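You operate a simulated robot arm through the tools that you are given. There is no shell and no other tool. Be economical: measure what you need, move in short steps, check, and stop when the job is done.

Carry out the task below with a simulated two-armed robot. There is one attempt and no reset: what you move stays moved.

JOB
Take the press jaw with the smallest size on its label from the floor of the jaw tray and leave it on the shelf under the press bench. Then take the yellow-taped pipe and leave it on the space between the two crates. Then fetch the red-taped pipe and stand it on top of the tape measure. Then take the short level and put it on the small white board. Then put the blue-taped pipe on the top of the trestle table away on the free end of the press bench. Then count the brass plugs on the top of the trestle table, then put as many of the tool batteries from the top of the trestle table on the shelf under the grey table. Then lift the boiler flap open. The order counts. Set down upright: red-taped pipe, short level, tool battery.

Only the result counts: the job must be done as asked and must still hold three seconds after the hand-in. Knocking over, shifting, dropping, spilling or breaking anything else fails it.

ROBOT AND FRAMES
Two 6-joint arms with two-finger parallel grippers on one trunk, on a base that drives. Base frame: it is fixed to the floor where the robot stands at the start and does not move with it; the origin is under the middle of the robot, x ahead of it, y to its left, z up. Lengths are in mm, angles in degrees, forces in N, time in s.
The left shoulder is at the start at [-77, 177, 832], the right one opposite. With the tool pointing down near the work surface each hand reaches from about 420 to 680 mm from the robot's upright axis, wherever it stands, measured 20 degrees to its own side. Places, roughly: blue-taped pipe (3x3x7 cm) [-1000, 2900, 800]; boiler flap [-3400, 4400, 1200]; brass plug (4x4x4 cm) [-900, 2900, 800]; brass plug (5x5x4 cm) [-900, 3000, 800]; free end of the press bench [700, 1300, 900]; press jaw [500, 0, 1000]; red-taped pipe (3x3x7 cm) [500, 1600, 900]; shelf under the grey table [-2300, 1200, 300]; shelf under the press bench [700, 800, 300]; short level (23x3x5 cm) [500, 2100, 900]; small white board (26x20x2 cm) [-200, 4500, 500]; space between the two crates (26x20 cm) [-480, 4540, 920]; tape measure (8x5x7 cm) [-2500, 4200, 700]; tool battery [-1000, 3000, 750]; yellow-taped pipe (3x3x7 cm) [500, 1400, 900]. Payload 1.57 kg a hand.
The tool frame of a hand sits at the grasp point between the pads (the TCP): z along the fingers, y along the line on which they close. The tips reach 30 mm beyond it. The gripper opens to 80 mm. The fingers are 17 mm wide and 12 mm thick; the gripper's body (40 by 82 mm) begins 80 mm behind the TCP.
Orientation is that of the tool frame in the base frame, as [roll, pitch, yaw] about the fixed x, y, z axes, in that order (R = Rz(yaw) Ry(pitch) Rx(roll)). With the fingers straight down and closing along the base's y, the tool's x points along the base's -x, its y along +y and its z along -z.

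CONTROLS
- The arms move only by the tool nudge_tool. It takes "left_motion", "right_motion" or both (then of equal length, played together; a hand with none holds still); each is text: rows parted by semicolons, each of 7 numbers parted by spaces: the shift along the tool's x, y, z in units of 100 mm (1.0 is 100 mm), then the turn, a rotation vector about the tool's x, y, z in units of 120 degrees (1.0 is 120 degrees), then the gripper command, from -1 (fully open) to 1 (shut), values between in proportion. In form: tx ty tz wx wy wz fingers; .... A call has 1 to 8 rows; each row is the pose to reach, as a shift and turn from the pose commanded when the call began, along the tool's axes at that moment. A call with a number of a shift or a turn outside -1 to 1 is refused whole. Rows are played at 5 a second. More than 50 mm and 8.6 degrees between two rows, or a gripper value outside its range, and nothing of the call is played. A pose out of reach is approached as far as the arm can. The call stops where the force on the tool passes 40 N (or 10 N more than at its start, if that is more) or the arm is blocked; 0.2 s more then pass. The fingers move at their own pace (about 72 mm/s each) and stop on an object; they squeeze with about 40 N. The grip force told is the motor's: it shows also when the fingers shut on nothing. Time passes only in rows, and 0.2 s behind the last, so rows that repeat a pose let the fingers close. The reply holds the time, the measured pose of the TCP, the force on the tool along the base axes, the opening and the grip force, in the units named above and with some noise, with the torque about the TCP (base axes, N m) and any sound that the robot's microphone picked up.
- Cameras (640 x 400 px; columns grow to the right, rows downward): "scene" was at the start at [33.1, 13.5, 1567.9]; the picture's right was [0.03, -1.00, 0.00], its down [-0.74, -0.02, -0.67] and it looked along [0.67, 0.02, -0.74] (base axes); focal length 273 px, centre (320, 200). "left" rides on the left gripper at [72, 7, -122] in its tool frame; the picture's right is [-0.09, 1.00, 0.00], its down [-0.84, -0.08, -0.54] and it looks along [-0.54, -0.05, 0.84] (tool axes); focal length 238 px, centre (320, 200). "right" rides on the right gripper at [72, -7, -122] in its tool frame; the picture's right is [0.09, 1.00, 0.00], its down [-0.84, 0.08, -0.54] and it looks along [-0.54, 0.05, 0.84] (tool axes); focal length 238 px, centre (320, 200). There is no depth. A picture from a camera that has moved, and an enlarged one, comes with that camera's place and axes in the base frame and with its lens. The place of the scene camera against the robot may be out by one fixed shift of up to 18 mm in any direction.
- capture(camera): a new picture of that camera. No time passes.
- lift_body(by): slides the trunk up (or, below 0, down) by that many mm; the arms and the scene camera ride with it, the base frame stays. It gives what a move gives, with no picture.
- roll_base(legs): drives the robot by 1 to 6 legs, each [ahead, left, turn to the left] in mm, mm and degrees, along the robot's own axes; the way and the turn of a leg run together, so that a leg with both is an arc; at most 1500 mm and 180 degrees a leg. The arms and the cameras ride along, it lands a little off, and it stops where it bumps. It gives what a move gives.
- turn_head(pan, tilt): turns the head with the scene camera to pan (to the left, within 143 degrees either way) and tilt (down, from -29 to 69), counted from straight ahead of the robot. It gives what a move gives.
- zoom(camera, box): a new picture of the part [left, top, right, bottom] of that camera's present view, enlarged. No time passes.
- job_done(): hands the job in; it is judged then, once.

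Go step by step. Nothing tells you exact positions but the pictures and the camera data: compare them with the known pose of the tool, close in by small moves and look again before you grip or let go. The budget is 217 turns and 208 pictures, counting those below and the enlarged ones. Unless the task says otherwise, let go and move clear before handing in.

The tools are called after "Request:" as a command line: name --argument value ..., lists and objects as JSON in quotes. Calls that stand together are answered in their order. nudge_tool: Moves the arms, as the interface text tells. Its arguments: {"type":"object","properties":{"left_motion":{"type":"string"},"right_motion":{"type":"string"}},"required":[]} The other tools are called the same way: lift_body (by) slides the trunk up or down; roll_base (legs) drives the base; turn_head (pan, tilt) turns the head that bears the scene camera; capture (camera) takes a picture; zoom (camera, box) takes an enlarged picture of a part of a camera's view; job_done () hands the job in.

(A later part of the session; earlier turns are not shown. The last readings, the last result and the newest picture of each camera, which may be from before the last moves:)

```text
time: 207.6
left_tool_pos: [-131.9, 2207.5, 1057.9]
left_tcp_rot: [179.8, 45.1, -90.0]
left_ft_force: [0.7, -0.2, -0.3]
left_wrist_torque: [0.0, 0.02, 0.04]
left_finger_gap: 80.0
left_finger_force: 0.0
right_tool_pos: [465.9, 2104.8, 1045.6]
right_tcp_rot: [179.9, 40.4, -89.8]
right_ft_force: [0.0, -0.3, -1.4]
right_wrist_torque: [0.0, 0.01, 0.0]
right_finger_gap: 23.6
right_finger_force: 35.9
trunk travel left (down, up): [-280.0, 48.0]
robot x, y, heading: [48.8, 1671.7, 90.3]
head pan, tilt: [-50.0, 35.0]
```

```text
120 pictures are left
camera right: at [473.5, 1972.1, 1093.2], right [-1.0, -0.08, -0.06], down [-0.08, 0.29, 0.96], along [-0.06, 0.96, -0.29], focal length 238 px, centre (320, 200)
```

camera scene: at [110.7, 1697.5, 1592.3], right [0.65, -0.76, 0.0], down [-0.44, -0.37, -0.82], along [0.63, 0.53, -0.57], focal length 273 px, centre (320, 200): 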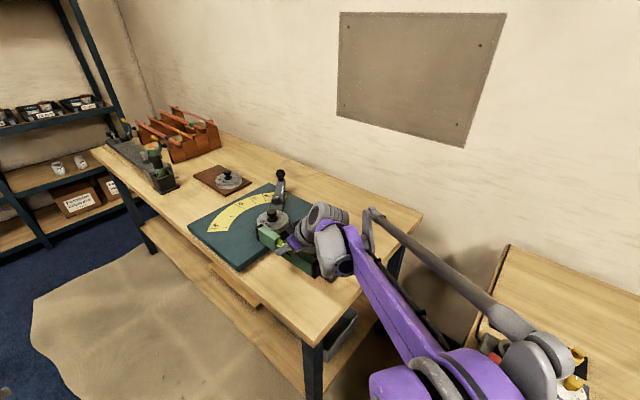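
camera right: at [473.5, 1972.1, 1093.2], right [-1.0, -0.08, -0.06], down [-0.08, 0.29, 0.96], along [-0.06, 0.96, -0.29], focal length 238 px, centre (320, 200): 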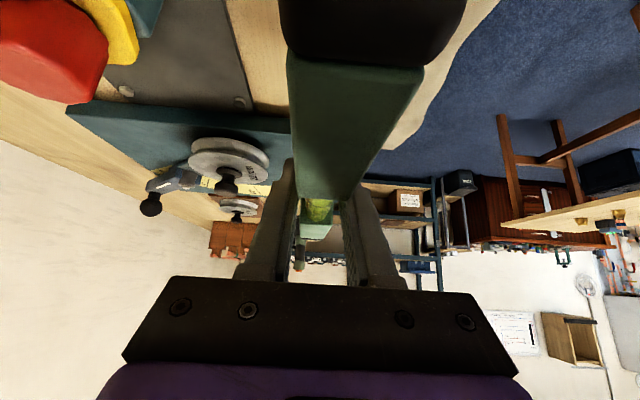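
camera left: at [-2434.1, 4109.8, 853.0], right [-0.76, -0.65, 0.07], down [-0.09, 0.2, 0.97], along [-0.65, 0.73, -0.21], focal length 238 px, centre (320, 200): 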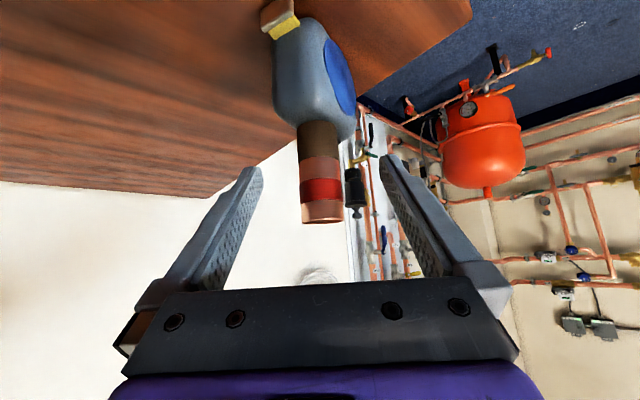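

The level is held level. I move away from the bench, tuck both hands toward their own sides and drive to the rack.

Request:
roll_base --legs '[[0, 310, 0]]'

Request:
nudge_tool --left_motion "0.2 0 -0.33 0 0 0 -1; 0.4 0 -0.66 0 0 0 -1; 0.7 0 -1 0 0 0 -1" --right_motion "0 0.33 0 0 0 0 1; 0 0.66 0 0 0 0 1; 0 1 0 0 0 0 1"

Request:
nudge_tool --left_motion "0.2 0 -0.33 0 0 0 -1; 0.4 0 -0.66 0 0 0 -1; 0.6 0 -1 0 0 0 -1" --right_motion "0 0.33 0 0 0 0 1; 0 0.66 0 0 0 0 1; 0 1 0 0 0 0 1"

Request:
roll_base --legs '[[1300, 0, 0], [700, 150, 0]]'

Request:
turn_head --pan -15 --tilt 45

Request:
capture --camera "scene"

Request:
capture --camera "right"

```text
time: 210.9
left_tool_pos: [-439.6, 2204.4, 1056.9]
left_tcp_rot: [179.8, 45.0, -89.7]
left_ft_force: [-0.4, -0.4, 0.1]
left_wrist_torque: [-0.01, 0.0, 0.0]
left_finger_gap: 79.8
left_finger_force: 0.1
right_tool_pos: [160.5, 2104.4, 1046.1]
right_tcp_rot: [179.9, 40.4, -89.7]
right_ft_force: [-1.2, 0.7, -1.4]
right_wrist_torque: [-0.02, -0.02, -0.03]
right_finger_gap: 23.8
right_finger_force: 35.3
trunk travel left (down, up): [-280.0, 48.0]
robot x, y, heading: [-260.2, 1669.2, 90.3]
head pan, tilt: [-50.0, 35.0]
```

```text
time: 211.7
left_tool_pos: [-439.5, 2083.1, 1078.0]
left_tcp_rot: [179.9, 45.1, -89.8]
left_ft_force: [-0.3, -0.3, -0.2]
left_wrist_torque: [0.02, -0.04, 0.03]
left_finger_gap: 80.0
left_finger_force: 0.0
right_tool_pos: [58.1, 2103.3, 1048.9]
right_tcp_rot: [-180.0, 40.6, -89.6]
right_ft_force: [-0.8, -0.6, -1.4]
right_wrist_torque: [0.02, -0.04, -0.01]
right_finger_gap: 23.7
right_finger_force: 35.7
trunk travel left (down, up): [-280.0, 48.0]
robot x, y, heading: [-256.4, 1670.3, 90.4]
head pan, tilt: [-50.0, 35.0]
```

```text
time: 212.5
left_tool_pos: [-437.8, 1972.4, 1109.2]
left_tcp_rot: [179.8, 45.0, -89.8]
left_ft_force: [-0.4, -0.2, 0.2]
left_wrist_torque: [0.02, -0.01, -0.01]
left_finger_gap: 79.9
left_finger_force: 0.0
right_tool_pos: [-43.1, 2101.7, 1047.7]
right_tcp_rot: [179.9, 40.4, -89.6]
right_ft_force: [-0.4, 0.0, -2.3]
right_wrist_torque: [-0.02, 0.03, -0.04]
right_finger_gap: 23.6
right_finger_force: 35.9
trunk travel left (down, up): [-280.0, 48.0]
robot x, y, heading: [-260.4, 1667.2, 90.2]
head pan, tilt: [-50.0, 35.0]
```

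```text
time: 222.6
left_tool_pos: [-597.8, 3984.1, 1106.3]
left_tcp_rot: [179.8, 45.0, -89.9]
left_ft_force: [0.3, -0.6, 0.4]
left_wrist_torque: [0.01, -0.01, 0.02]
left_finger_gap: 80.0
left_finger_force: 0.1
right_tool_pos: [-200.4, 4113.0, 1048.2]
right_tcp_rot: [179.9, 40.3, -89.9]
right_ft_force: [0.1, 0.0, -2.9]
right_wrist_torque: [0.0, 0.04, 0.02]
right_finger_gap: 23.7
right_finger_force: 35.6
trunk travel left (down, up): [-280.0, 48.0]
robot x, y, heading: [-421.5, 3677.6, 90.2]
head pan, tilt: [-50.0, 35.0]
```

```text
time: 223.6
left_tool_pos: [-597.9, 3983.2, 1107.5]
left_tcp_rot: [179.8, 45.0, -90.0]
left_ft_force: [0.1, 0.4, -0.3]
left_wrist_torque: [0.02, 0.03, -0.03]
left_finger_gap: 80.0
left_finger_force: 0.1
right_tool_pos: [-201.0, 4112.5, 1047.5]
right_tcp_rot: [179.9, 40.3, -89.8]
right_ft_force: [-1.5, -0.2, -1.5]
right_wrist_torque: [0.01, -0.02, -0.01]
right_finger_gap: 23.7
right_finger_force: 35.8
trunk travel left (down, up): [-280.0, 48.0]
robot x, y, heading: [-418.9, 3681.1, 89.9]
head pan, tilt: [-15.0, 45.0]
```

```text
119 pictures are left
camera scene: at [-404.1, 3728.3, 1577.5], right [0.97, -0.26, 0.0], down [-0.18, -0.68, -0.71], along [0.18, 0.68, -0.71], focal length 273 px, centre (320, 200)
```

scene: 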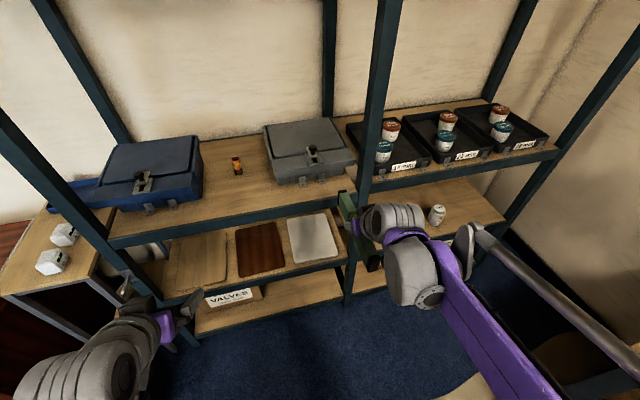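

```text
118 pictures are left
camera right: at [-194.3, 3979.7, 1094.0], right [-1.0, -0.07, -0.06], down [-0.08, 0.29, 0.96], along [-0.05, 0.96, -0.29], focal length 238 px, centre (320, 200)
```

right: 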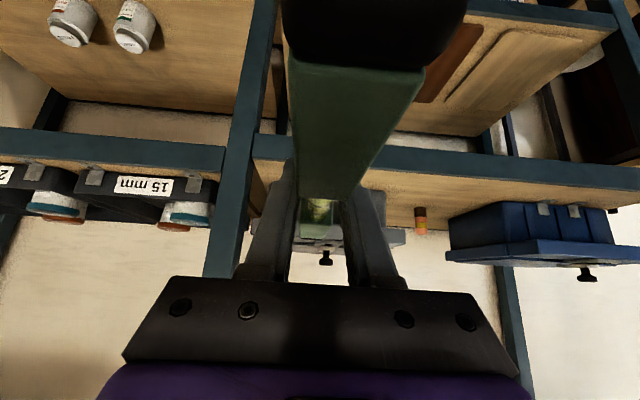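

The white board is centred at about [-229, 4515]. I shift left a bit, lower the trunk, and lower the level outside the rack.

Request:
roll_base --legs '[[0, 28, 0]]'

Request:
lift_body --by -275

Request:
nudge_tool --right_motion "0.28 0 0.33 0 0 0 1; 0.55 0 0.66 0 0 0 1; 0.83 0 1 0 0 0 1"

Request:
turn_head --pan -12 --tilt 48

Request:
capture --camera "scene"

Request:
capture --camera "right"

```text
time: 224.5
left_tool_pos: [-625.3, 3983.1, 1106.7]
left_tcp_rot: [180.0, 44.9, -90.0]
left_ft_force: [0.4, -0.1, 0.6]
left_wrist_torque: [-0.02, -0.01, -0.01]
left_finger_gap: 79.9
left_finger_force: 0.1
right_tool_pos: [-229.6, 4112.6, 1048.3]
right_tcp_rot: [179.9, 40.4, -89.8]
right_ft_force: [0.0, 0.0, -2.2]
right_wrist_torque: [0.07, -0.03, -0.03]
right_finger_gap: 23.7
right_finger_force: 35.0
trunk travel left (down, up): [-280.0, 48.0]
robot x, y, heading: [-447.7, 3675.4, 89.9]
head pan, tilt: [-15.0, 45.0]
```

```text
time: 227.3
left_tool_pos: [-625.4, 3984.9, 832.4]
left_tcp_rot: [179.8, 45.0, -90.1]
left_ft_force: [1.0, 0.2, 1.2]
left_wrist_torque: [0.01, 0.0, 0.01]
left_finger_gap: 79.9
left_finger_force: 0.0
right_tool_pos: [-228.1, 4113.1, 772.4]
right_tcp_rot: [180.0, 40.3, -89.9]
right_ft_force: [0.0, 0.0, -2.4]
right_wrist_torque: [0.02, 0.0, 0.02]
right_finger_gap: 23.6
right_finger_force: 35.5
trunk travel left (down, up): [-5.0, 323.0]
robot x, y, heading: [-450.4, 3682.3, 90.2]
head pan, tilt: [-15.0, 45.0]
```

```text
time: 228.1
left_tool_pos: [-625.8, 3983.9, 830.6]
left_tcp_rot: [179.8, 45.0, -90.0]
left_ft_force: [0.3, 0.1, 0.1]
left_wrist_torque: [-0.03, -0.01, 0.0]
left_finger_gap: 80.0
left_finger_force: 0.0
right_tool_pos: [-227.5, 4114.8, 642.5]
right_tcp_rot: [179.9, 40.5, -89.9]
right_ft_force: [-0.1, 0.3, -2.1]
right_wrist_torque: [-0.01, 0.0, 0.0]
right_finger_gap: 23.8
right_finger_force: 35.9
trunk travel left (down, up): [-5.0, 323.0]
robot x, y, heading: [-445.8, 3677.4, 90.2]
head pan, tilt: [-15.0, 45.0]
```

```text
time: 228.7
left_tool_pos: [-625.8, 3983.7, 831.8]
left_tcp_rot: [179.9, 45.0, -90.0]
left_ft_force: [-0.2, 0.3, 0.1]
left_wrist_torque: [0.02, -0.01, 0.0]
left_finger_gap: 79.7
left_finger_force: 0.0
right_tool_pos: [-228.7, 4113.4, 643.0]
right_tcp_rot: [180.0, 40.4, -89.9]
right_ft_force: [0.2, -0.4, -1.4]
right_wrist_torque: [0.01, 0.0, 0.02]
right_finger_gap: 23.5
right_finger_force: 36.2
trunk travel left (down, up): [-5.0, 323.0]
robot x, y, heading: [-451.0, 3682.2, 90.0]
head pan, tilt: [-12.0, 48.0]
```

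```text
117 pictures are left
camera scene: at [-436.7, 3777.2, 1293.0], right [0.98, -0.21, 0.0], down [-0.15, -0.73, -0.67], along [0.14, 0.65, -0.74], focal length 273 px, centre (320, 200)
```

scene: 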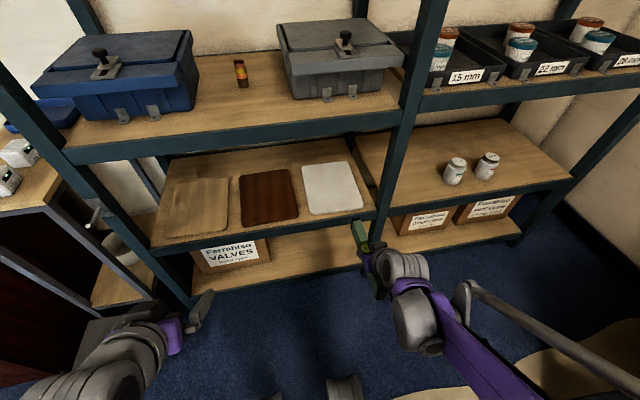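

```text
116 pictures are left
camera right: at [-221.7, 3981.3, 689.5], right [-1.0, -0.07, -0.06], down [-0.08, 0.29, 0.96], along [-0.05, 0.96, -0.29], focal length 238 px, centre (320, 200)
```

right: 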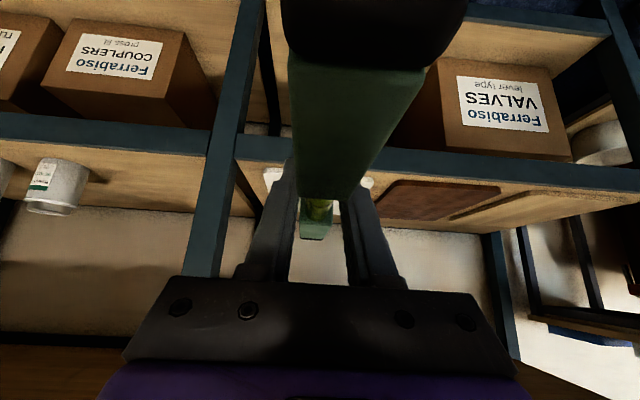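

Board spans x −336…−137. I drive in with the level at safe height, then extend over the board.

Request:
roll_base --legs '[[285, 8, 0]]'

Request:
capture --camera "right"

Request:
capture --camera "scene"

```text
time: 230.7
left_tool_pos: [-633.4, 4268.0, 831.7]
left_tcp_rot: [179.8, 45.1, -90.2]
left_ft_force: [-0.7, 0.2, -0.2]
left_wrist_torque: [0.02, -0.01, -0.01]
left_finger_gap: 80.3
left_finger_force: 0.1
right_tool_pos: [-235.8, 4398.9, 643.1]
right_tcp_rot: [179.9, 40.5, -90.1]
right_ft_force: [-0.5, -0.6, -2.2]
right_wrist_torque: [-0.03, -0.02, -0.03]
right_finger_gap: 23.7
right_finger_force: 36.0
trunk travel left (down, up): [-5.0, 323.0]
robot x, y, heading: [-455.2, 3962.5, 89.7]
head pan, tilt: [-12.0, 48.0]
```

```text
115 pictures are left
camera right: at [-229.1, 4265.0, 689.2], right [-1.0, -0.07, -0.06], down [-0.08, 0.29, 0.95], along [-0.05, 0.96, -0.29], focal length 238 px, centre (320, 200)
```

right: 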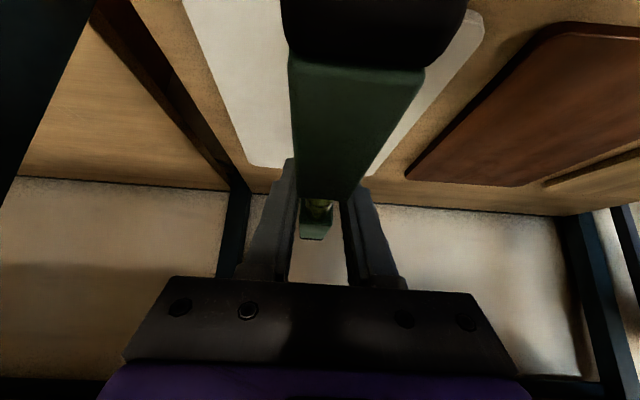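

```text
114 pictures are left
camera scene: at [-444.5, 4061.6, 1293.0], right [0.98, -0.21, 0.0], down [-0.16, -0.73, -0.67], along [0.14, 0.65, -0.74], focal length 273 px, centre (320, 200)
```

scene: 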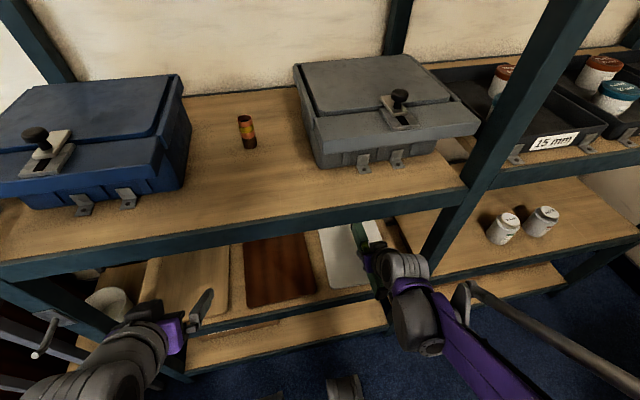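

Request:
nudge_tool --right_motion "-0.28 0 0.23 0 0 0 1; -0.56 0 0.46 0 0 0 1; -0.835 0 0.7 0 0 0 1"

Request:
nudge_tool --right_motion "0.1 0 0.12 0 0 0 1; 0.2 0 0.24 0 0 0 1; 0.26 0 0.31 0 0 0 1"

Request:
capture --camera "right"

Request:
capture --camera "scene"

```text
time: 231.5
left_tool_pos: [-632.5, 4267.9, 831.8]
left_tcp_rot: [179.8, 45.0, -90.2]
left_ft_force: [0.4, -0.1, -0.5]
left_wrist_torque: [0.02, 0.0, 0.02]
left_finger_gap: 80.1
left_finger_force: 0.0
right_tool_pos: [-237.0, 4506.6, 643.8]
right_tcp_rot: [179.8, 40.4, -90.0]
right_ft_force: [0.0, -0.3, -1.2]
right_wrist_torque: [-0.03, 0.01, -0.01]
right_finger_gap: 23.5
right_finger_force: 35.5
trunk travel left (down, up): [-5.0, 323.0]
robot x, y, heading: [-455.6, 3963.9, 90.0]
head pan, tilt: [-12.0, 48.0]
```

```text
time: 232.3
left_tool_pos: [-633.2, 4268.1, 832.2]
left_tcp_rot: [179.8, 45.0, -90.2]
left_ft_force: [-0.2, 0.4, 0.0]
left_wrist_torque: [-0.01, -0.03, -0.01]
left_finger_gap: 80.1
left_finger_force: 0.1
right_tool_pos: [-236.1, 4507.5, 602.8]
right_tcp_rot: [179.8, 40.4, -90.0]
right_ft_force: [-0.1, -0.9, -2.3]
right_wrist_torque: [0.02, -0.02, -0.04]
right_finger_gap: 23.4
right_finger_force: 36.2
trunk travel left (down, up): [-5.0, 323.0]
robot x, y, heading: [-455.8, 3965.8, 89.8]
head pan, tilt: [-12.0, 48.0]
```

```text
113 pictures are left
camera right: at [-229.7, 4374.0, 649.3], right [-1.0, -0.07, -0.06], down [-0.08, 0.29, 0.96], along [-0.05, 0.96, -0.29], focal length 238 px, centre (320, 200)
```

right: 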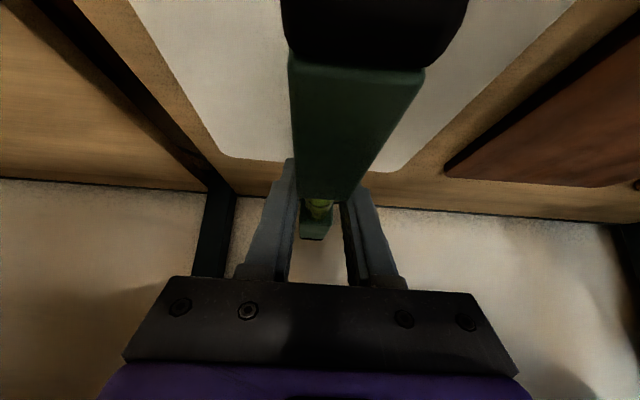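

```text
112 pictures are left
camera scene: at [-444.5, 4061.2, 1293.0], right [0.98, -0.21, 0.0], down [-0.16, -0.73, -0.67], along [0.14, 0.65, -0.74], focal length 273 px, centre (320, 200)
```

scene: 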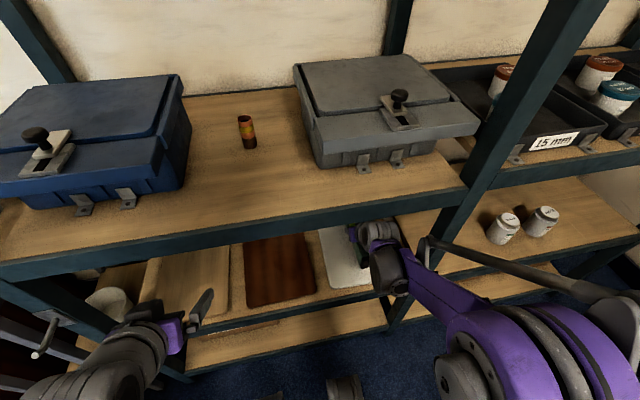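

The board top is at z≈521. I lower until contact.

Request:
nudge_tool --right_motion "0.096 -0.03 0.115 0 0 0 1; 0.18 -0.03 0.214 0 0 0 1; 0.218 -0.03 0.26 0 0 0 1; 0.238 -0.03 0.283 0 0 0 1; 0.251 -0.03 0.299 0 0 0 1; 0.264 -0.03 0.314 0 0 0 1; 0.276 -0.03 0.329 0 0 0 1; 0.289 -0.03 0.345 0 0 0 1"

Request:
capture --camera "right"

```text
time: 234.1
left_tool_pos: [-634.0, 4267.9, 831.2]
left_tcp_rot: [179.9, 45.0, -90.2]
left_ft_force: [0.8, 0.9, 0.9]
left_wrist_torque: [0.0, 0.02, -0.02]
left_finger_gap: 79.8
left_finger_force: 0.0
right_tool_pos: [-232.3, 4506.6, 560.7]
right_tcp_rot: [-180.0, 40.8, -90.0]
right_ft_force: [-0.5, -6.1, 20.9]
right_wrist_torque: [-1.17, 0.01, 0.05]
right_finger_gap: 23.5
right_finger_force: 35.4
trunk travel left (down, up): [-5.0, 323.0]
robot x, y, heading: [-454.9, 3964.5, 89.8]
head pan, tilt: [-12.0, 48.0]
stopped in row 8 (right hand): the force on the tool passed its limit at 41 N (the readings are from after the stop); the commanded pose is now the measured one
```

```text
111 pictures are left
camera right: at [-226.6, 4373.7, 606.2], right [-1.0, -0.07, -0.06], down [-0.08, 0.28, 0.96], along [-0.05, 0.96, -0.29], focal length 238 px, centre (320, 200)
```

right: 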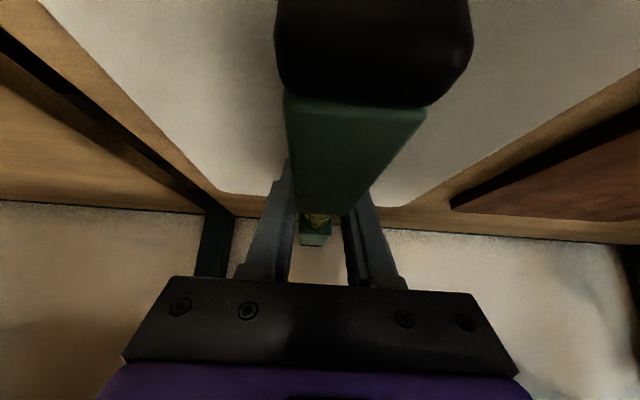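

Contact, but the level seems to have turned slightly in the grip. I zoom in from the scene camera to check how it lies.

Request:
zoom --camera "scene" --box '[300, 200, 440, 300]'

Request:
zoom --camera "right" --box '[220, 60, 480, 260]'

Request:
capture --camera "left"

```text
4.00 times, centred on (370, 250) of scene
camera zoom: at [-445.2, 4059.1, 1293.1], right [0.98, -0.21, 0.0], down [-0.16, -0.73, -0.67], along [0.14, 0.66, -0.74], focal length 1094 px, centre (120, 0)
```

zoom: 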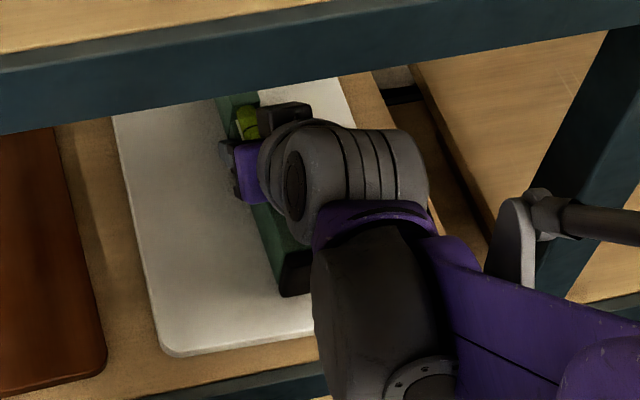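

```text
2.00 times, centred on (350, 160) of right
camera zoom: at [-226.6, 4373.7, 606.2], right [-1.0, -0.07, -0.06], down [-0.08, 0.28, 0.96], along [-0.05, 0.96, -0.29], focal length 477 px, centre (260, 280)
```

zoom: 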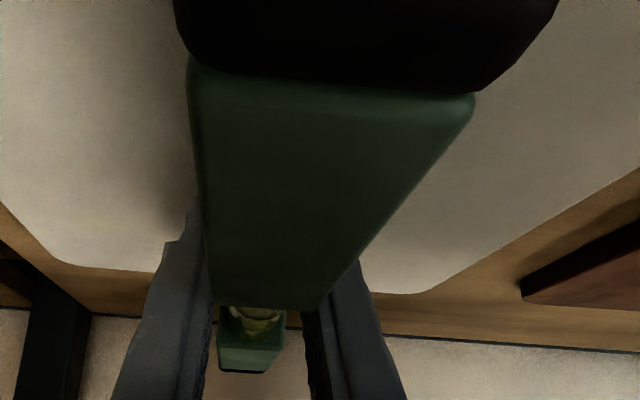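

```text
108 pictures are left
camera left: at [-640.1, 4130.0, 867.6], right [-1.0, 0.07, 0.07], down [0.08, 0.21, 0.98], along [0.05, 0.98, -0.21], focal length 238 px, centre (320, 200)
```

left: 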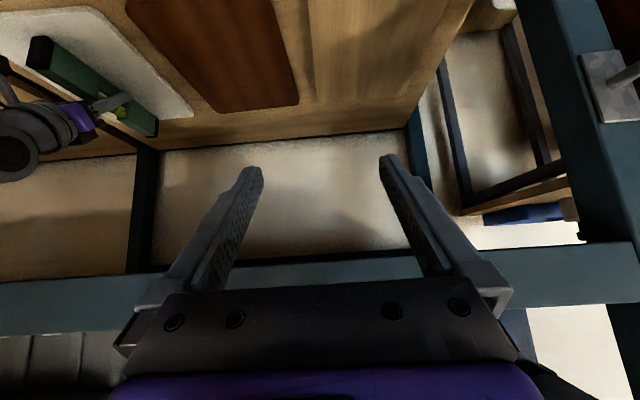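

Request:
zoom --camera "left" --box '[0, 0, 224, 140]'

```text
2.86 times, centred on (112, 70) of left
camera zoom: at [-640.1, 4130.0, 867.6], right [-1.0, 0.07, 0.07], down [0.08, 0.21, 0.98], along [0.05, 0.98, -0.21], focal length 681 px, centre (914, 571)
```

zoom: 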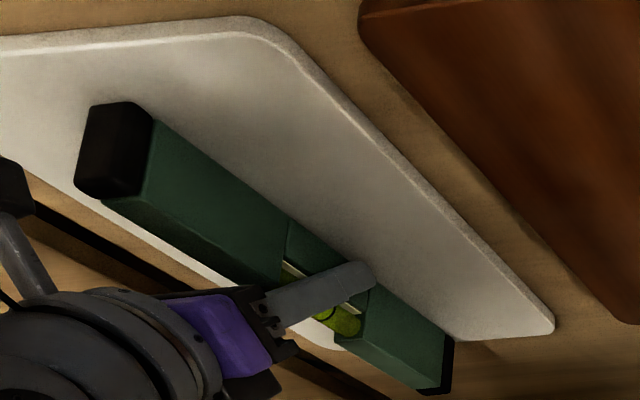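

The level lies on the board but its far end is near the board's back edge. I lift 8 mm, pull it 14 mm toward me and set it down again.

Request:
nudge_tool --right_motion "-0.026 0 -0.031 0 0 0 1; -0.051 0 -0.061 0 0 0 1; 0.003 0 -0.106 0 0 0 1; 0.056 0 -0.151 0 0 0 1; 0.08 0 -0.12 0 0 0 1; 0.094 0 -0.105 0 0 0 1; 0.107 0 -0.09 0 0 0 1; 0.113 0 -0.082 0 0 0 1"

Request:
zoom --camera "left" --box '[0, 0, 224, 140]'

Request:
capture --camera "right"

```text
time: 235.9
left_tool_pos: [-634.0, 4266.2, 832.2]
left_tcp_rot: [179.9, 45.0, -90.2]
left_ft_force: [0.5, 0.2, -0.2]
left_wrist_torque: [-0.01, 0.01, -0.02]
left_finger_gap: 79.8
left_finger_force: 0.1
right_tool_pos: [-232.2, 4494.0, 561.6]
right_tcp_rot: [-179.9, 41.0, -90.0]
right_ft_force: [1.3, 2.6, 36.6]
right_wrist_torque: [-0.56, 0.04, 0.27]
right_finger_gap: 23.9
right_finger_force: 35.7
trunk travel left (down, up): [-5.0, 323.0]
robot x, y, heading: [-453.9, 3960.7, 90.2]
head pan, tilt: [-12.0, 48.0]
```

```text
2.86 times, centred on (112, 70) of left
camera zoom: at [-640.2, 4129.7, 867.7], right [-1.0, 0.07, 0.07], down [0.08, 0.21, 0.98], along [0.05, 0.98, -0.21], focal length 681 px, centre (914, 571)
```

zoom: 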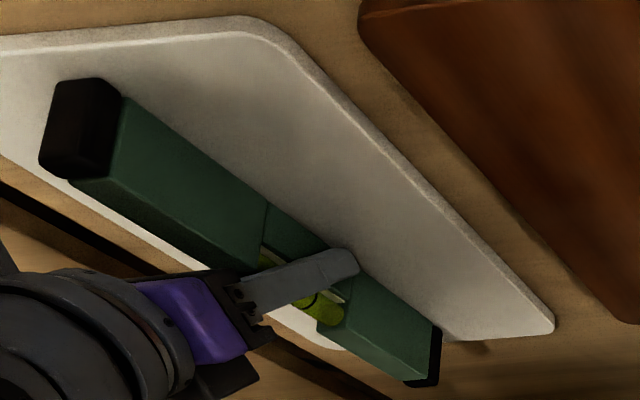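

```text
105 pictures are left
camera right: at [-226.4, 4360.3, 605.6], right [-1.0, -0.07, -0.06], down [-0.08, 0.28, 0.96], along [-0.05, 0.96, -0.28], focal length 238 px, centre (320, 200)
```

right: 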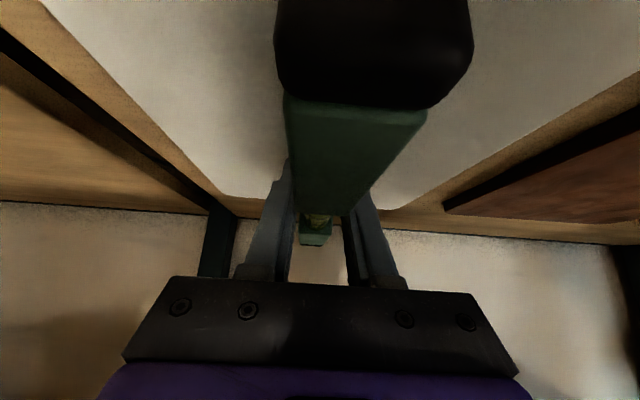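

Now it is well on the board. Ease off, open and rise straight up.

Request:
nudge_tool --right_motion "-0.019 0 -0.023 0 0 0 1; -0.019 0 -0.023 0 0 0 0.4; -0.019 0 -0.023 0 0 0 -1; -0.019 0 -0.023 0 0 0 -1; -0.019 0 -0.023 0 0 0 -1; -0.15 0 -0.18 0 0 0 -1; -0.35 0 -0.42 0 0 0 -1; -0.55 0 -0.655 0 0 0 -1"

Request:
capture --camera "right"

Request:
zoom --camera "left" --box '[0, 0, 224, 140]'

```text
time: 237.7
left_tool_pos: [-633.2, 4268.4, 831.6]
left_tcp_rot: [179.7, 45.0, -90.2]
left_ft_force: [-1.6, -0.2, 0.5]
left_wrist_torque: [-0.01, 0.01, -0.01]
left_finger_gap: 79.9
left_finger_force: 0.0
right_tool_pos: [-231.3, 4493.9, 644.3]
right_tcp_rot: [180.0, 40.5, -90.0]
right_ft_force: [-0.3, -0.9, 0.4]
right_wrist_torque: [0.02, -0.01, 0.03]
right_finger_gap: 79.9
right_finger_force: 0.1
trunk travel left (down, up): [-5.0, 323.0]
robot x, y, heading: [-454.9, 3964.6, 90.0]
head pan, tilt: [-12.0, 48.0]
```

```text
104 pictures are left
camera right: at [-226.2, 4359.5, 690.2], right [-1.0, -0.07, -0.06], down [-0.08, 0.28, 0.96], along [-0.05, 0.96, -0.29], focal length 238 px, centre (320, 200)
```

right: 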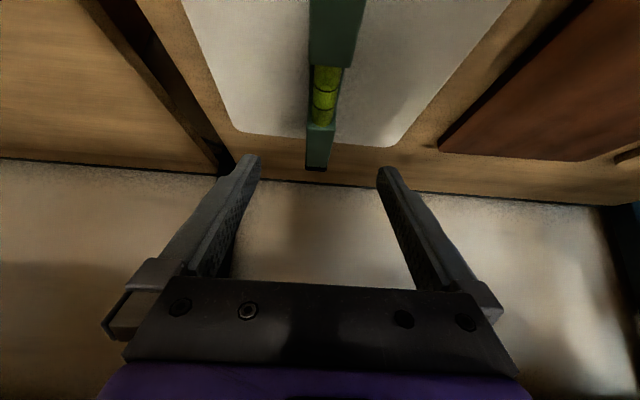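

```text
2.86 times, centred on (112, 70) of left
camera zoom: at [-639.6, 4131.1, 867.5], right [-1.0, 0.07, 0.07], down [0.08, 0.21, 0.97], along [0.05, 0.98, -0.21], focal length 681 px, centre (914, 571)
```

zoom: 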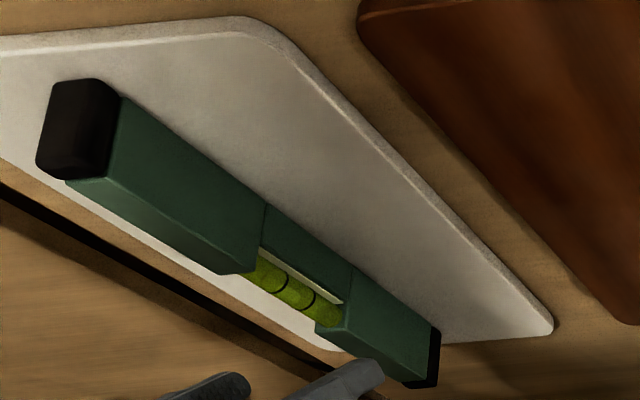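

The level stands on the white board. I withdraw, raise up and head to the trestle table, facing it from the corridor.

Request:
nudge_tool --right_motion "0.28 0 -0.23 0 0 0 -1; 0.56 0 -0.46 0 0 0 -1; 0.9 0 -0.75 0 0 0 -1"

Request:
roll_base --legs '[[-320, 0, 0]]'

Request:
lift_body --by 275

Request:
nudge_tool --right_motion "-0.27 0 -0.33 0 0 0 -1; -0.55 0 -0.66 0 0 0 -1; -0.83 0 -1 0 0 0 -1"

Request:
nudge_tool --right_motion "-0.17 -0.2 -0.4 0 0 0 -1; -0.34 -0.2 -0.8 0 0 0 -1"

Request:
roll_base --legs '[[0, -100, 0], [-700, 0, 0], [0, 0, 90]]'

Request:
turn_head --pan 0 --tilt 45

Request:
capture --camera "scene"

```text
time: 238.5
left_tool_pos: [-632.5, 4268.9, 831.1]
left_tcp_rot: [179.9, 45.0, -90.2]
left_ft_force: [0.1, 0.5, 0.1]
left_wrist_torque: [0.03, 0.0, 0.01]
left_finger_gap: 80.1
left_finger_force: 0.0
right_tool_pos: [-231.9, 4375.0, 641.7]
right_tcp_rot: [-180.0, 40.5, -90.0]
right_ft_force: [0.5, -0.4, -0.1]
right_wrist_torque: [0.01, 0.0, -0.01]
right_finger_gap: 79.8
right_finger_force: 0.1
trunk travel left (down, up): [-5.0, 323.0]
robot x, y, heading: [-451.3, 3964.5, 90.1]
head pan, tilt: [-12.0, 48.0]
```

```text
time: 240.7
left_tool_pos: [-633.3, 3947.5, 831.4]
left_tcp_rot: [179.8, 45.0, -90.3]
left_ft_force: [0.2, -0.2, 0.2]
left_wrist_torque: [0.0, 0.0, -0.02]
left_finger_gap: 80.3
left_finger_force: 0.0
right_tool_pos: [-232.3, 4053.6, 642.8]
right_tcp_rot: [180.0, 40.5, -90.0]
right_ft_force: [0.0, 0.4, 0.2]
right_wrist_torque: [0.01, 0.01, 0.02]
right_finger_gap: 79.8
right_finger_force: 0.1
trunk travel left (down, up): [-5.0, 323.0]
robot x, y, heading: [-454.7, 3646.3, 89.9]
head pan, tilt: [-12.0, 48.0]
```

```text
time: 243.5
left_tool_pos: [-633.5, 3948.7, 1106.6]
left_tcp_rot: [179.8, 45.0, -90.2]
left_ft_force: [-0.1, -0.7, 0.4]
left_wrist_torque: [0.01, -0.04, -0.06]
left_finger_gap: 80.1
left_finger_force: 0.1
right_tool_pos: [-232.6, 4055.2, 917.4]
right_tcp_rot: [180.0, 40.5, -90.1]
right_ft_force: [-0.2, 0.1, -0.7]
right_wrist_torque: [0.01, -0.01, 0.01]
right_finger_gap: 79.9
right_finger_force: 0.1
trunk travel left (down, up): [-280.0, 48.0]
robot x, y, heading: [-457.8, 3647.6, 89.7]
head pan, tilt: [-12.0, 48.0]
```

```text
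time: 244.3
left_tool_pos: [-633.9, 3948.0, 1107.7]
left_tcp_rot: [179.8, 45.0, -90.3]
left_ft_force: [0.0, -0.3, -0.3]
left_wrist_torque: [-0.03, -0.02, 0.02]
left_finger_gap: 79.7
left_finger_force: 0.1
right_tool_pos: [-231.7, 4052.4, 1046.7]
right_tcp_rot: [-180.0, 40.4, -90.0]
right_ft_force: [-0.3, 0.0, 0.2]
right_wrist_torque: [0.0, 0.03, 0.0]
right_finger_gap: 80.0
right_finger_force: 0.1
trunk travel left (down, up): [-280.0, 48.0]
robot x, y, heading: [-456.1, 3644.7, 89.8]
head pan, tilt: [-12.0, 48.0]
```

```text
time: 244.9
left_tool_pos: [-632.8, 3949.2, 1107.1]
left_tcp_rot: [179.9, 45.0, -90.0]
left_ft_force: [0.2, -0.3, -0.2]
left_wrist_torque: [0.02, 0.03, 0.0]
left_finger_gap: 79.8
left_finger_force: 0.1
right_tool_pos: [-212.9, 4026.2, 1129.7]
right_tcp_rot: [180.0, 40.4, -90.0]
right_ft_force: [0.4, -0.3, -0.3]
right_wrist_torque: [0.01, 0.01, -0.04]
right_finger_gap: 79.9
right_finger_force: 0.0
trunk travel left (down, up): [-280.0, 48.0]
robot x, y, heading: [-453.8, 3644.1, 89.5]
head pan, tilt: [-12.0, 48.0]
```

```text
time: 253.7
left_tool_pos: [-662.2, 2765.6, 1106.6]
left_tcp_rot: [179.9, 44.9, -0.7]
left_ft_force: [0.1, 0.2, -0.7]
left_wrist_torque: [-0.02, 0.03, -0.02]
left_finger_gap: 80.3
left_finger_force: 0.1
right_tool_pos: [-738.9, 3186.0, 1130.1]
right_tcp_rot: [180.0, 40.5, -0.4]
right_ft_force: [-0.3, -0.4, 0.5]
right_wrist_torque: [-0.02, -0.03, 0.03]
right_finger_gap: 80.1
right_finger_force: 0.0
trunk travel left (down, up): [-280.0, 48.0]
robot x, y, heading: [-357.5, 2940.7, 179.2]
head pan, tilt: [-12.0, 48.0]
```

```text
time: 254.4
left_tool_pos: [-664.3, 2765.5, 1106.7]
left_tcp_rot: [179.8, 45.0, -0.7]
left_ft_force: [-0.1, 0.8, 0.4]
left_wrist_torque: [0.02, -0.01, -0.01]
left_finger_gap: 80.0
left_finger_force: 0.1
right_tool_pos: [-740.1, 3185.7, 1130.2]
right_tcp_rot: [-180.0, 40.6, -0.4]
right_ft_force: [-0.1, -0.2, -0.7]
right_wrist_torque: [0.0, 0.01, 0.02]
right_finger_gap: 80.0
right_finger_force: 0.1
trunk travel left (down, up): [-280.0, 48.0]
robot x, y, heading: [-357.7, 2939.9, 179.5]
head pan, tilt: [0.0, 45.0]
```

```text
102 pictures are left
camera scene: at [-402.6, 2950.8, 1577.4], right [0.01, 1.0, 0.0], down [0.71, -0.01, -0.71], along [-0.71, 0.01, -0.71], focal length 273 px, centre (320, 200)
```

scene: 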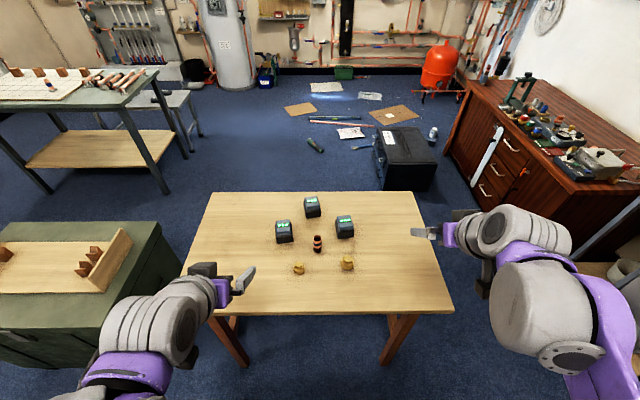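

I see the trestle table with three batteries, two brass plugs and a pipe. I zoom in.

Request:
zoom --camera "scene" --box '[250, 180, 390, 290]'

Request:
zoom --camera "scene" --box '[170, 180, 470, 330]'

```text
3.64 times, centred on (320, 235) of scene
camera zoom: at [-402.6, 2950.8, 1577.4], right [0.01, 1.0, 0.0], down [0.71, -0.01, -0.71], along [-0.71, 0.01, -0.71], focal length 994 px, centre (320, 73)
```

zoom: 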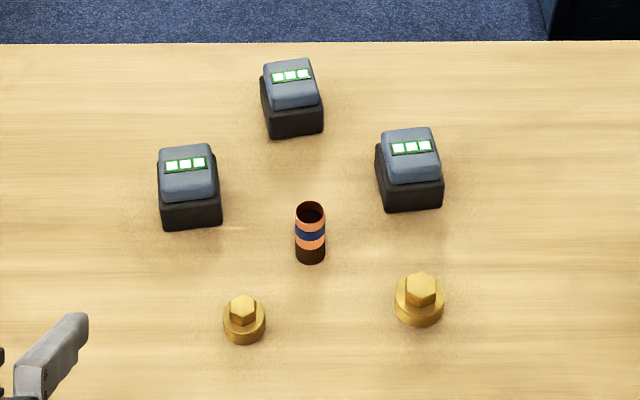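

```text
2.13 times, centred on (320, 255) of scene
camera zoom: at [-402.6, 2950.8, 1577.4], right [0.01, 1.0, 0.0], down [0.71, -0.01, -0.71], along [-0.71, 0.01, -0.71], focal length 583 px, centre (320, 83)
```

zoom: 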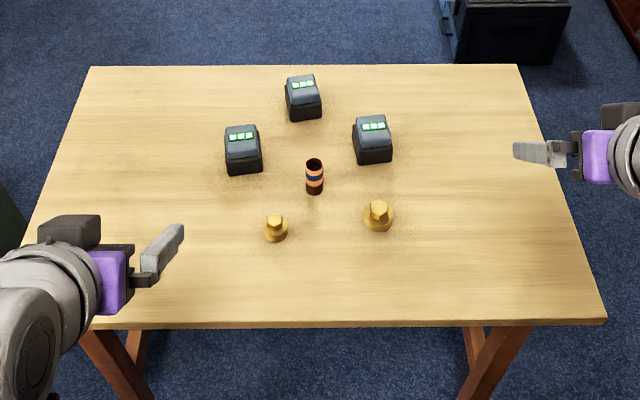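

Two brass plugs → two batteries. The blue-taped pipe is at about [-975, 2948], table z≈740. I drive up and bring the left hand over.

Request:
roll_base --legs '[[85, 0, 0.5]]'

Request:
nudge_tool --left_motion "-0.12 -0.3 0.31 0 0 0 -1; -0.24 -0.6 0.62 0 0 0 -1; -0.354 -0.9 0.92 0 0 0 -1"

Request:
nudge_tool --left_motion "-0.12 -0.3 0.31 0 0 0 -1; -0.24 -0.6 0.62 0 0 0 -1; -0.354 -0.9 0.92 0 0 0 -1"

Request:
capture --camera "left"

Request:
capture --camera "scene"

```text
time: 255.5
left_tool_pos: [-744.7, 2762.6, 1106.9]
left_tcp_rot: [179.8, 45.1, -0.1]
left_ft_force: [-0.3, 0.2, 0.3]
left_wrist_torque: [-0.03, -0.01, -0.01]
left_finger_gap: 80.2
left_finger_force: 0.2
right_tool_pos: [-824.8, 3182.6, 1128.0]
right_tcp_rot: [-180.0, 40.5, 0.1]
right_ft_force: [-0.1, -0.3, -0.2]
right_wrist_torque: [-0.03, 0.01, 0.03]
right_finger_gap: 80.2
right_finger_force: 0.1
trunk travel left (down, up): [-280.0, 48.0]
robot x, y, heading: [-439.0, 2942.8, 180.0]
head pan, tilt: [0.0, 45.0]
```

```text
time: 256.3
left_tool_pos: [-837.3, 2852.9, 1066.9]
left_tcp_rot: [179.8, 45.0, 0.0]
left_ft_force: [0.0, 0.3, -0.9]
left_wrist_torque: [-0.03, 0.0, 0.02]
left_finger_gap: 80.0
left_finger_force: 0.1
right_tool_pos: [-826.3, 3184.8, 1129.2]
right_tcp_rot: [179.9, 40.4, 0.1]
right_ft_force: [-0.7, -0.2, -0.4]
right_wrist_torque: [0.01, -0.01, 0.0]
right_finger_gap: 80.1
right_finger_force: 0.0
trunk travel left (down, up): [-280.0, 48.0]
robot x, y, heading: [-439.9, 2941.3, -180.0]
head pan, tilt: [0.0, 45.0]
```

```text
time: 257.1
left_tool_pos: [-926.5, 2942.9, 1026.2]
left_tcp_rot: [179.9, 45.1, -0.2]
left_ft_force: [0.4, -0.7, 0.6]
left_wrist_torque: [-0.01, 0.0, -0.02]
left_finger_gap: 80.0
left_finger_force: 0.1
right_tool_pos: [-825.2, 3183.8, 1129.9]
right_tcp_rot: [179.9, 40.5, 0.2]
right_ft_force: [-0.6, 0.4, -0.4]
right_wrist_torque: [0.0, 0.0, -0.03]
right_finger_gap: 79.8
right_finger_force: 0.1
trunk travel left (down, up): [-280.0, 48.0]
robot x, y, heading: [-440.6, 2938.3, -180.0]
head pan, tilt: [0.0, 45.0]
```

```text
99 pictures are left
camera left: at [-788.8, 2937.2, 1062.4], right [-0.06, -1.0, 0.07], down [-0.21, 0.08, 0.97], along [-0.98, 0.05, -0.21], focal length 238 px, centre (320, 200)
```

left: 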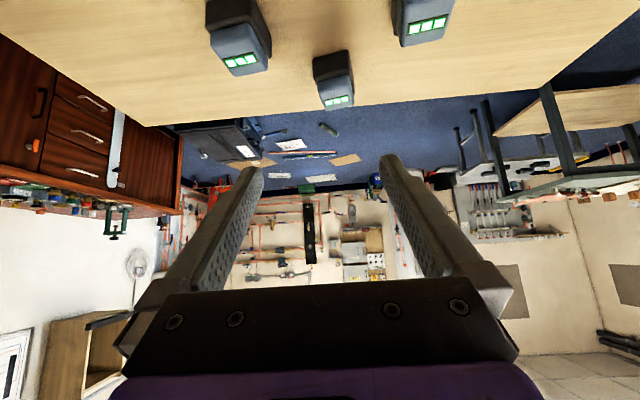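

```text
98 pictures are left
camera scene: at [-487.2, 2951.8, 1577.4], right [0.0, 1.0, 0.0], down [0.71, 0.0, -0.71], along [-0.71, 0.0, -0.71], focal length 273 px, centre (320, 200)
```

scene: 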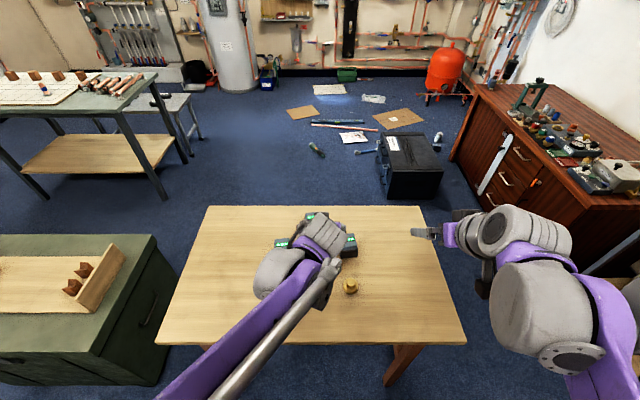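

Request:
nudge_tool --left_motion "0.25 0 0.25 0 0 0 -1; 0.5 0 0.5 0 0 0 -1; 0.71 0 0.71 0 0 0 -1; 0.71 0 0.71 0 0 0 -1"

Request:
capture --camera "left"

```text
time: 258.1
left_tool_pos: [-924.2, 2943.2, 926.2]
left_tcp_rot: [179.7, 45.1, -0.1]
left_ft_force: [0.1, -0.1, -0.9]
left_wrist_torque: [-0.02, 0.02, 0.04]
left_finger_gap: 79.8
left_finger_force: 0.0
right_tool_pos: [-824.8, 3182.8, 1130.3]
right_tcp_rot: [-179.9, 40.5, 0.1]
right_ft_force: [0.5, -0.2, 0.2]
right_wrist_torque: [0.01, -0.01, 0.0]
right_finger_gap: 80.0
right_finger_force: 0.1
trunk travel left (down, up): [-280.0, 48.0]
robot x, y, heading: [-441.9, 2940.4, 180.1]
head pan, tilt: [0.0, 45.0]
```

```text
97 pictures are left
camera left: at [-788.3, 2936.4, 961.9], right [-0.06, -1.0, 0.07], down [-0.21, 0.08, 0.97], along [-0.98, 0.05, -0.21], focal length 238 px, centre (320, 200)
```

left: 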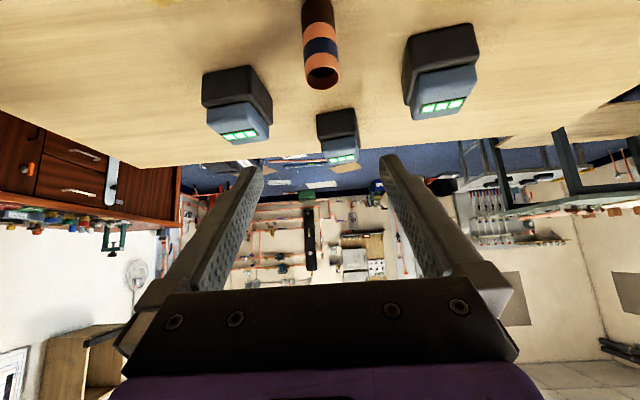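

Request:
nudge_tool --left_motion "0.04 0.03 0.38 0 0 0 -1; 0.078 0.07 0.77 0 0 0 -1; 0.078 0.07 0.77 0 0 0 -1"

Request:
capture --camera "left"

```text
time: 258.9
left_tool_pos: [-973.5, 2934.6, 865.6]
left_tcp_rot: [179.8, 45.0, -0.1]
left_ft_force: [0.5, -0.4, 0.9]
left_wrist_torque: [0.01, -0.02, -0.03]
left_finger_gap: 80.3
left_finger_force: 0.1
right_tool_pos: [-825.1, 3183.0, 1130.0]
right_tcp_rot: [180.0, 40.5, 0.1]
right_ft_force: [0.9, -0.1, 0.5]
right_wrist_torque: [0.0, 0.0, 0.02]
right_finger_gap: 80.0
right_finger_force: 0.1
trunk travel left (down, up): [-280.0, 48.0]
robot x, y, heading: [-440.1, 2940.9, 180.0]
head pan, tilt: [0.0, 45.0]
```

```text
96 pictures are left
camera left: at [-836.6, 2928.0, 901.6], right [-0.07, -1.0, 0.07], down [-0.21, 0.08, 0.97], along [-0.98, 0.05, -0.21], focal length 238 px, centre (320, 200)
```

left: 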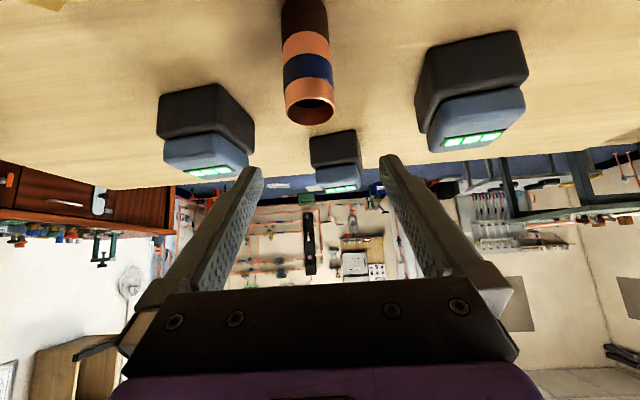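

Request:
nudge_tool --left_motion "0.18 -0.01 0.18 0 0 0 -1; 0.35 -0.02 0.36 0 0 0 -1; 0.53 -0.02 0.54 0 0 0 -1; 0.53 -0.02 0.54 0 0 0 -1; 0.53 -0.02 0.54 0 0 0 1; 0.53 -0.02 0.54 0 0 0 1; 0.53 -0.02 0.54 0 0 0 1; 0.53 -0.02 0.54 0 0 0 1"

Request:
nudge_tool --left_motion "-0.25 0 -0.25 0 0 0 1; -0.5 0 -0.5 0 0 0 1; -0.75 0 -0.75 0 0 0 1; -1 0 -1 0 0 0 1"

Request:
nudge_tool --left_motion "-0.25 0 -0.25 0 0 0 1; -0.5 0 -0.5 0 0 0 1; -0.75 0 -0.75 0 0 0 1; -1 0 -1 0 0 0 1"

Request:
capture --camera "left"

Request:
capture --camera "scene"

```text
time: 260.7
left_tool_pos: [-974.2, 2937.4, 790.2]
left_tcp_rot: [179.8, 45.0, -0.1]
left_ft_force: [-0.7, -0.2, 0.0]
left_wrist_torque: [0.0, 0.01, 0.0]
left_finger_gap: 26.6
left_finger_force: 37.6
right_tool_pos: [-825.3, 3182.2, 1129.6]
right_tcp_rot: [179.9, 40.5, 0.0]
right_ft_force: [0.1, -0.1, 0.6]
right_wrist_torque: [0.02, 0.04, -0.02]
right_finger_gap: 79.8
right_finger_force: 0.1
trunk travel left (down, up): [-280.0, 48.0]
robot x, y, heading: [-439.6, 2941.2, 180.3]
head pan, tilt: [0.0, 45.0]
```

```text
time: 261.7
left_tool_pos: [-974.0, 2938.1, 931.7]
left_tcp_rot: [179.8, 45.0, -0.1]
left_ft_force: [0.9, 0.1, -0.5]
left_wrist_torque: [0.0, 0.03, -0.02]
left_finger_gap: 26.2
left_finger_force: 37.3
right_tool_pos: [-823.7, 3182.4, 1129.4]
right_tcp_rot: [180.0, 40.5, 0.1]
right_ft_force: [0.0, -0.2, -0.1]
right_wrist_torque: [0.0, -0.01, 0.03]
right_finger_gap: 79.9
right_finger_force: 0.1
trunk travel left (down, up): [-280.0, 48.0]
robot x, y, heading: [-436.4, 2935.7, 179.9]
head pan, tilt: [0.0, 45.0]
```

```text
time: 262.7
left_tool_pos: [-974.6, 2937.0, 1073.8]
left_tcp_rot: [179.9, 44.9, -0.2]
left_ft_force: [0.3, -0.6, -0.9]
left_wrist_torque: [0.0, 0.05, -0.01]
left_finger_gap: 26.5
left_finger_force: 37.8
right_tool_pos: [-825.4, 3182.4, 1130.0]
right_tcp_rot: [180.0, 40.6, 0.1]
right_ft_force: [0.7, -0.8, -0.1]
right_wrist_torque: [0.01, 0.0, 0.0]
right_finger_gap: 80.2
right_finger_force: 0.1
trunk travel left (down, up): [-280.0, 48.0]
robot x, y, heading: [-438.7, 2942.1, 180.2]
head pan, tilt: [0.0, 45.0]
```

```text
95 pictures are left
camera left: at [-837.6, 2931.4, 1109.7], right [-0.06, -1.0, 0.07], down [-0.21, 0.08, 0.97], along [-0.98, 0.05, -0.21], focal length 238 px, centre (320, 200)
```

left: 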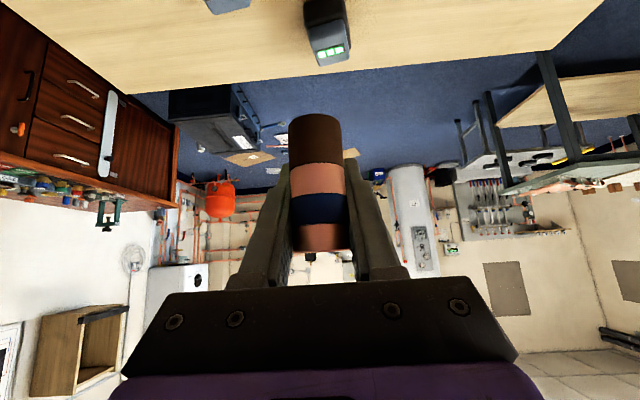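

```text
94 pictures are left
camera scene: at [-485.4, 2950.8, 1577.5], right [0.0, 1.0, 0.0], down [0.71, 0.0, -0.71], along [-0.71, 0.0, -0.71], focal length 273 px, centre (320, 200)
```

scene: 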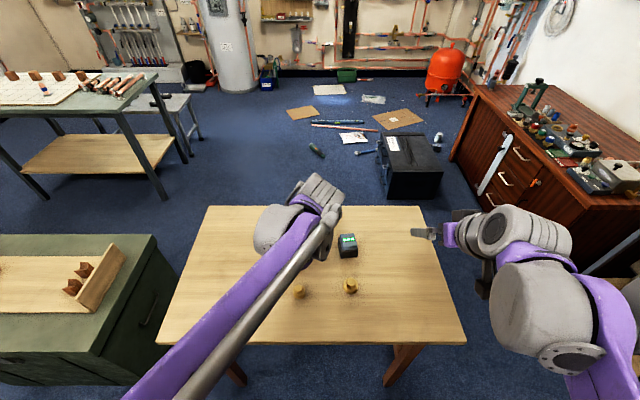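

The blue-taped pipe is held. I turn round in the corridor and drive to the press bench's free end.

Request:
roll_base --legs '[[-150, 0, 0], [0, 0, 180], [0, -1400, 0], [0, -240, 0]]'

Request:
turn_head --pan 0 --tilt 40

Request:
capture --camera "scene"

```text
time: 285.8
left_tool_pos: [234.5, 1297.4, 1073.8]
left_tcp_rot: [179.8, 45.0, 179.8]
left_ft_force: [-0.3, -0.3, 0.5]
left_wrist_torque: [0.0, 0.0, 0.0]
left_finger_gap: 26.8
left_finger_force: 37.5
right_tool_pos: [84.1, 1051.4, 1130.0]
right_tcp_rot: [-179.9, 40.5, -180.0]
right_ft_force: [-0.7, 0.0, 1.3]
right_wrist_torque: [-0.05, -0.04, -0.01]
right_finger_gap: 79.9
right_finger_force: 0.1
trunk travel left (down, up): [-280.0, 48.0]
robot x, y, heading: [-302.1, 1293.2, 0.1]
head pan, tilt: [0.0, 45.0]
```

```text
time: 286.4
left_tool_pos: [233.5, 1296.7, 1072.8]
left_tcp_rot: [179.9, 45.0, 179.7]
left_ft_force: [0.2, -0.2, 0.4]
left_wrist_torque: [0.01, -0.02, 0.03]
left_finger_gap: 26.3
left_finger_force: 37.4
right_tool_pos: [83.4, 1051.8, 1129.5]
right_tcp_rot: [180.0, 40.5, 179.9]
right_ft_force: [-0.4, 0.3, -0.4]
right_wrist_torque: [-0.03, 0.03, 0.04]
right_finger_gap: 79.9
right_finger_force: 0.0
trunk travel left (down, up): [-280.0, 48.0]
robot x, y, heading: [-296.9, 1294.8, -0.2]
head pan, tilt: [0.0, 40.0]
```

```text
93 pictures are left
camera scene: at [-260.2, 1307.1, 1584.7], right [0.0, -1.0, 0.0], down [-0.64, 0.0, -0.77], along [0.77, 0.0, -0.64], focal length 273 px, centre (320, 200)
```

scene: 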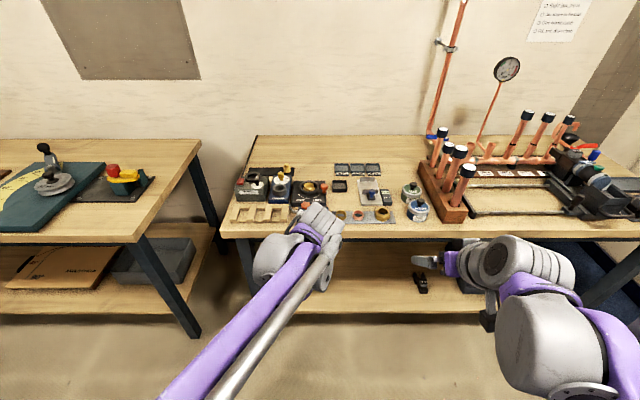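

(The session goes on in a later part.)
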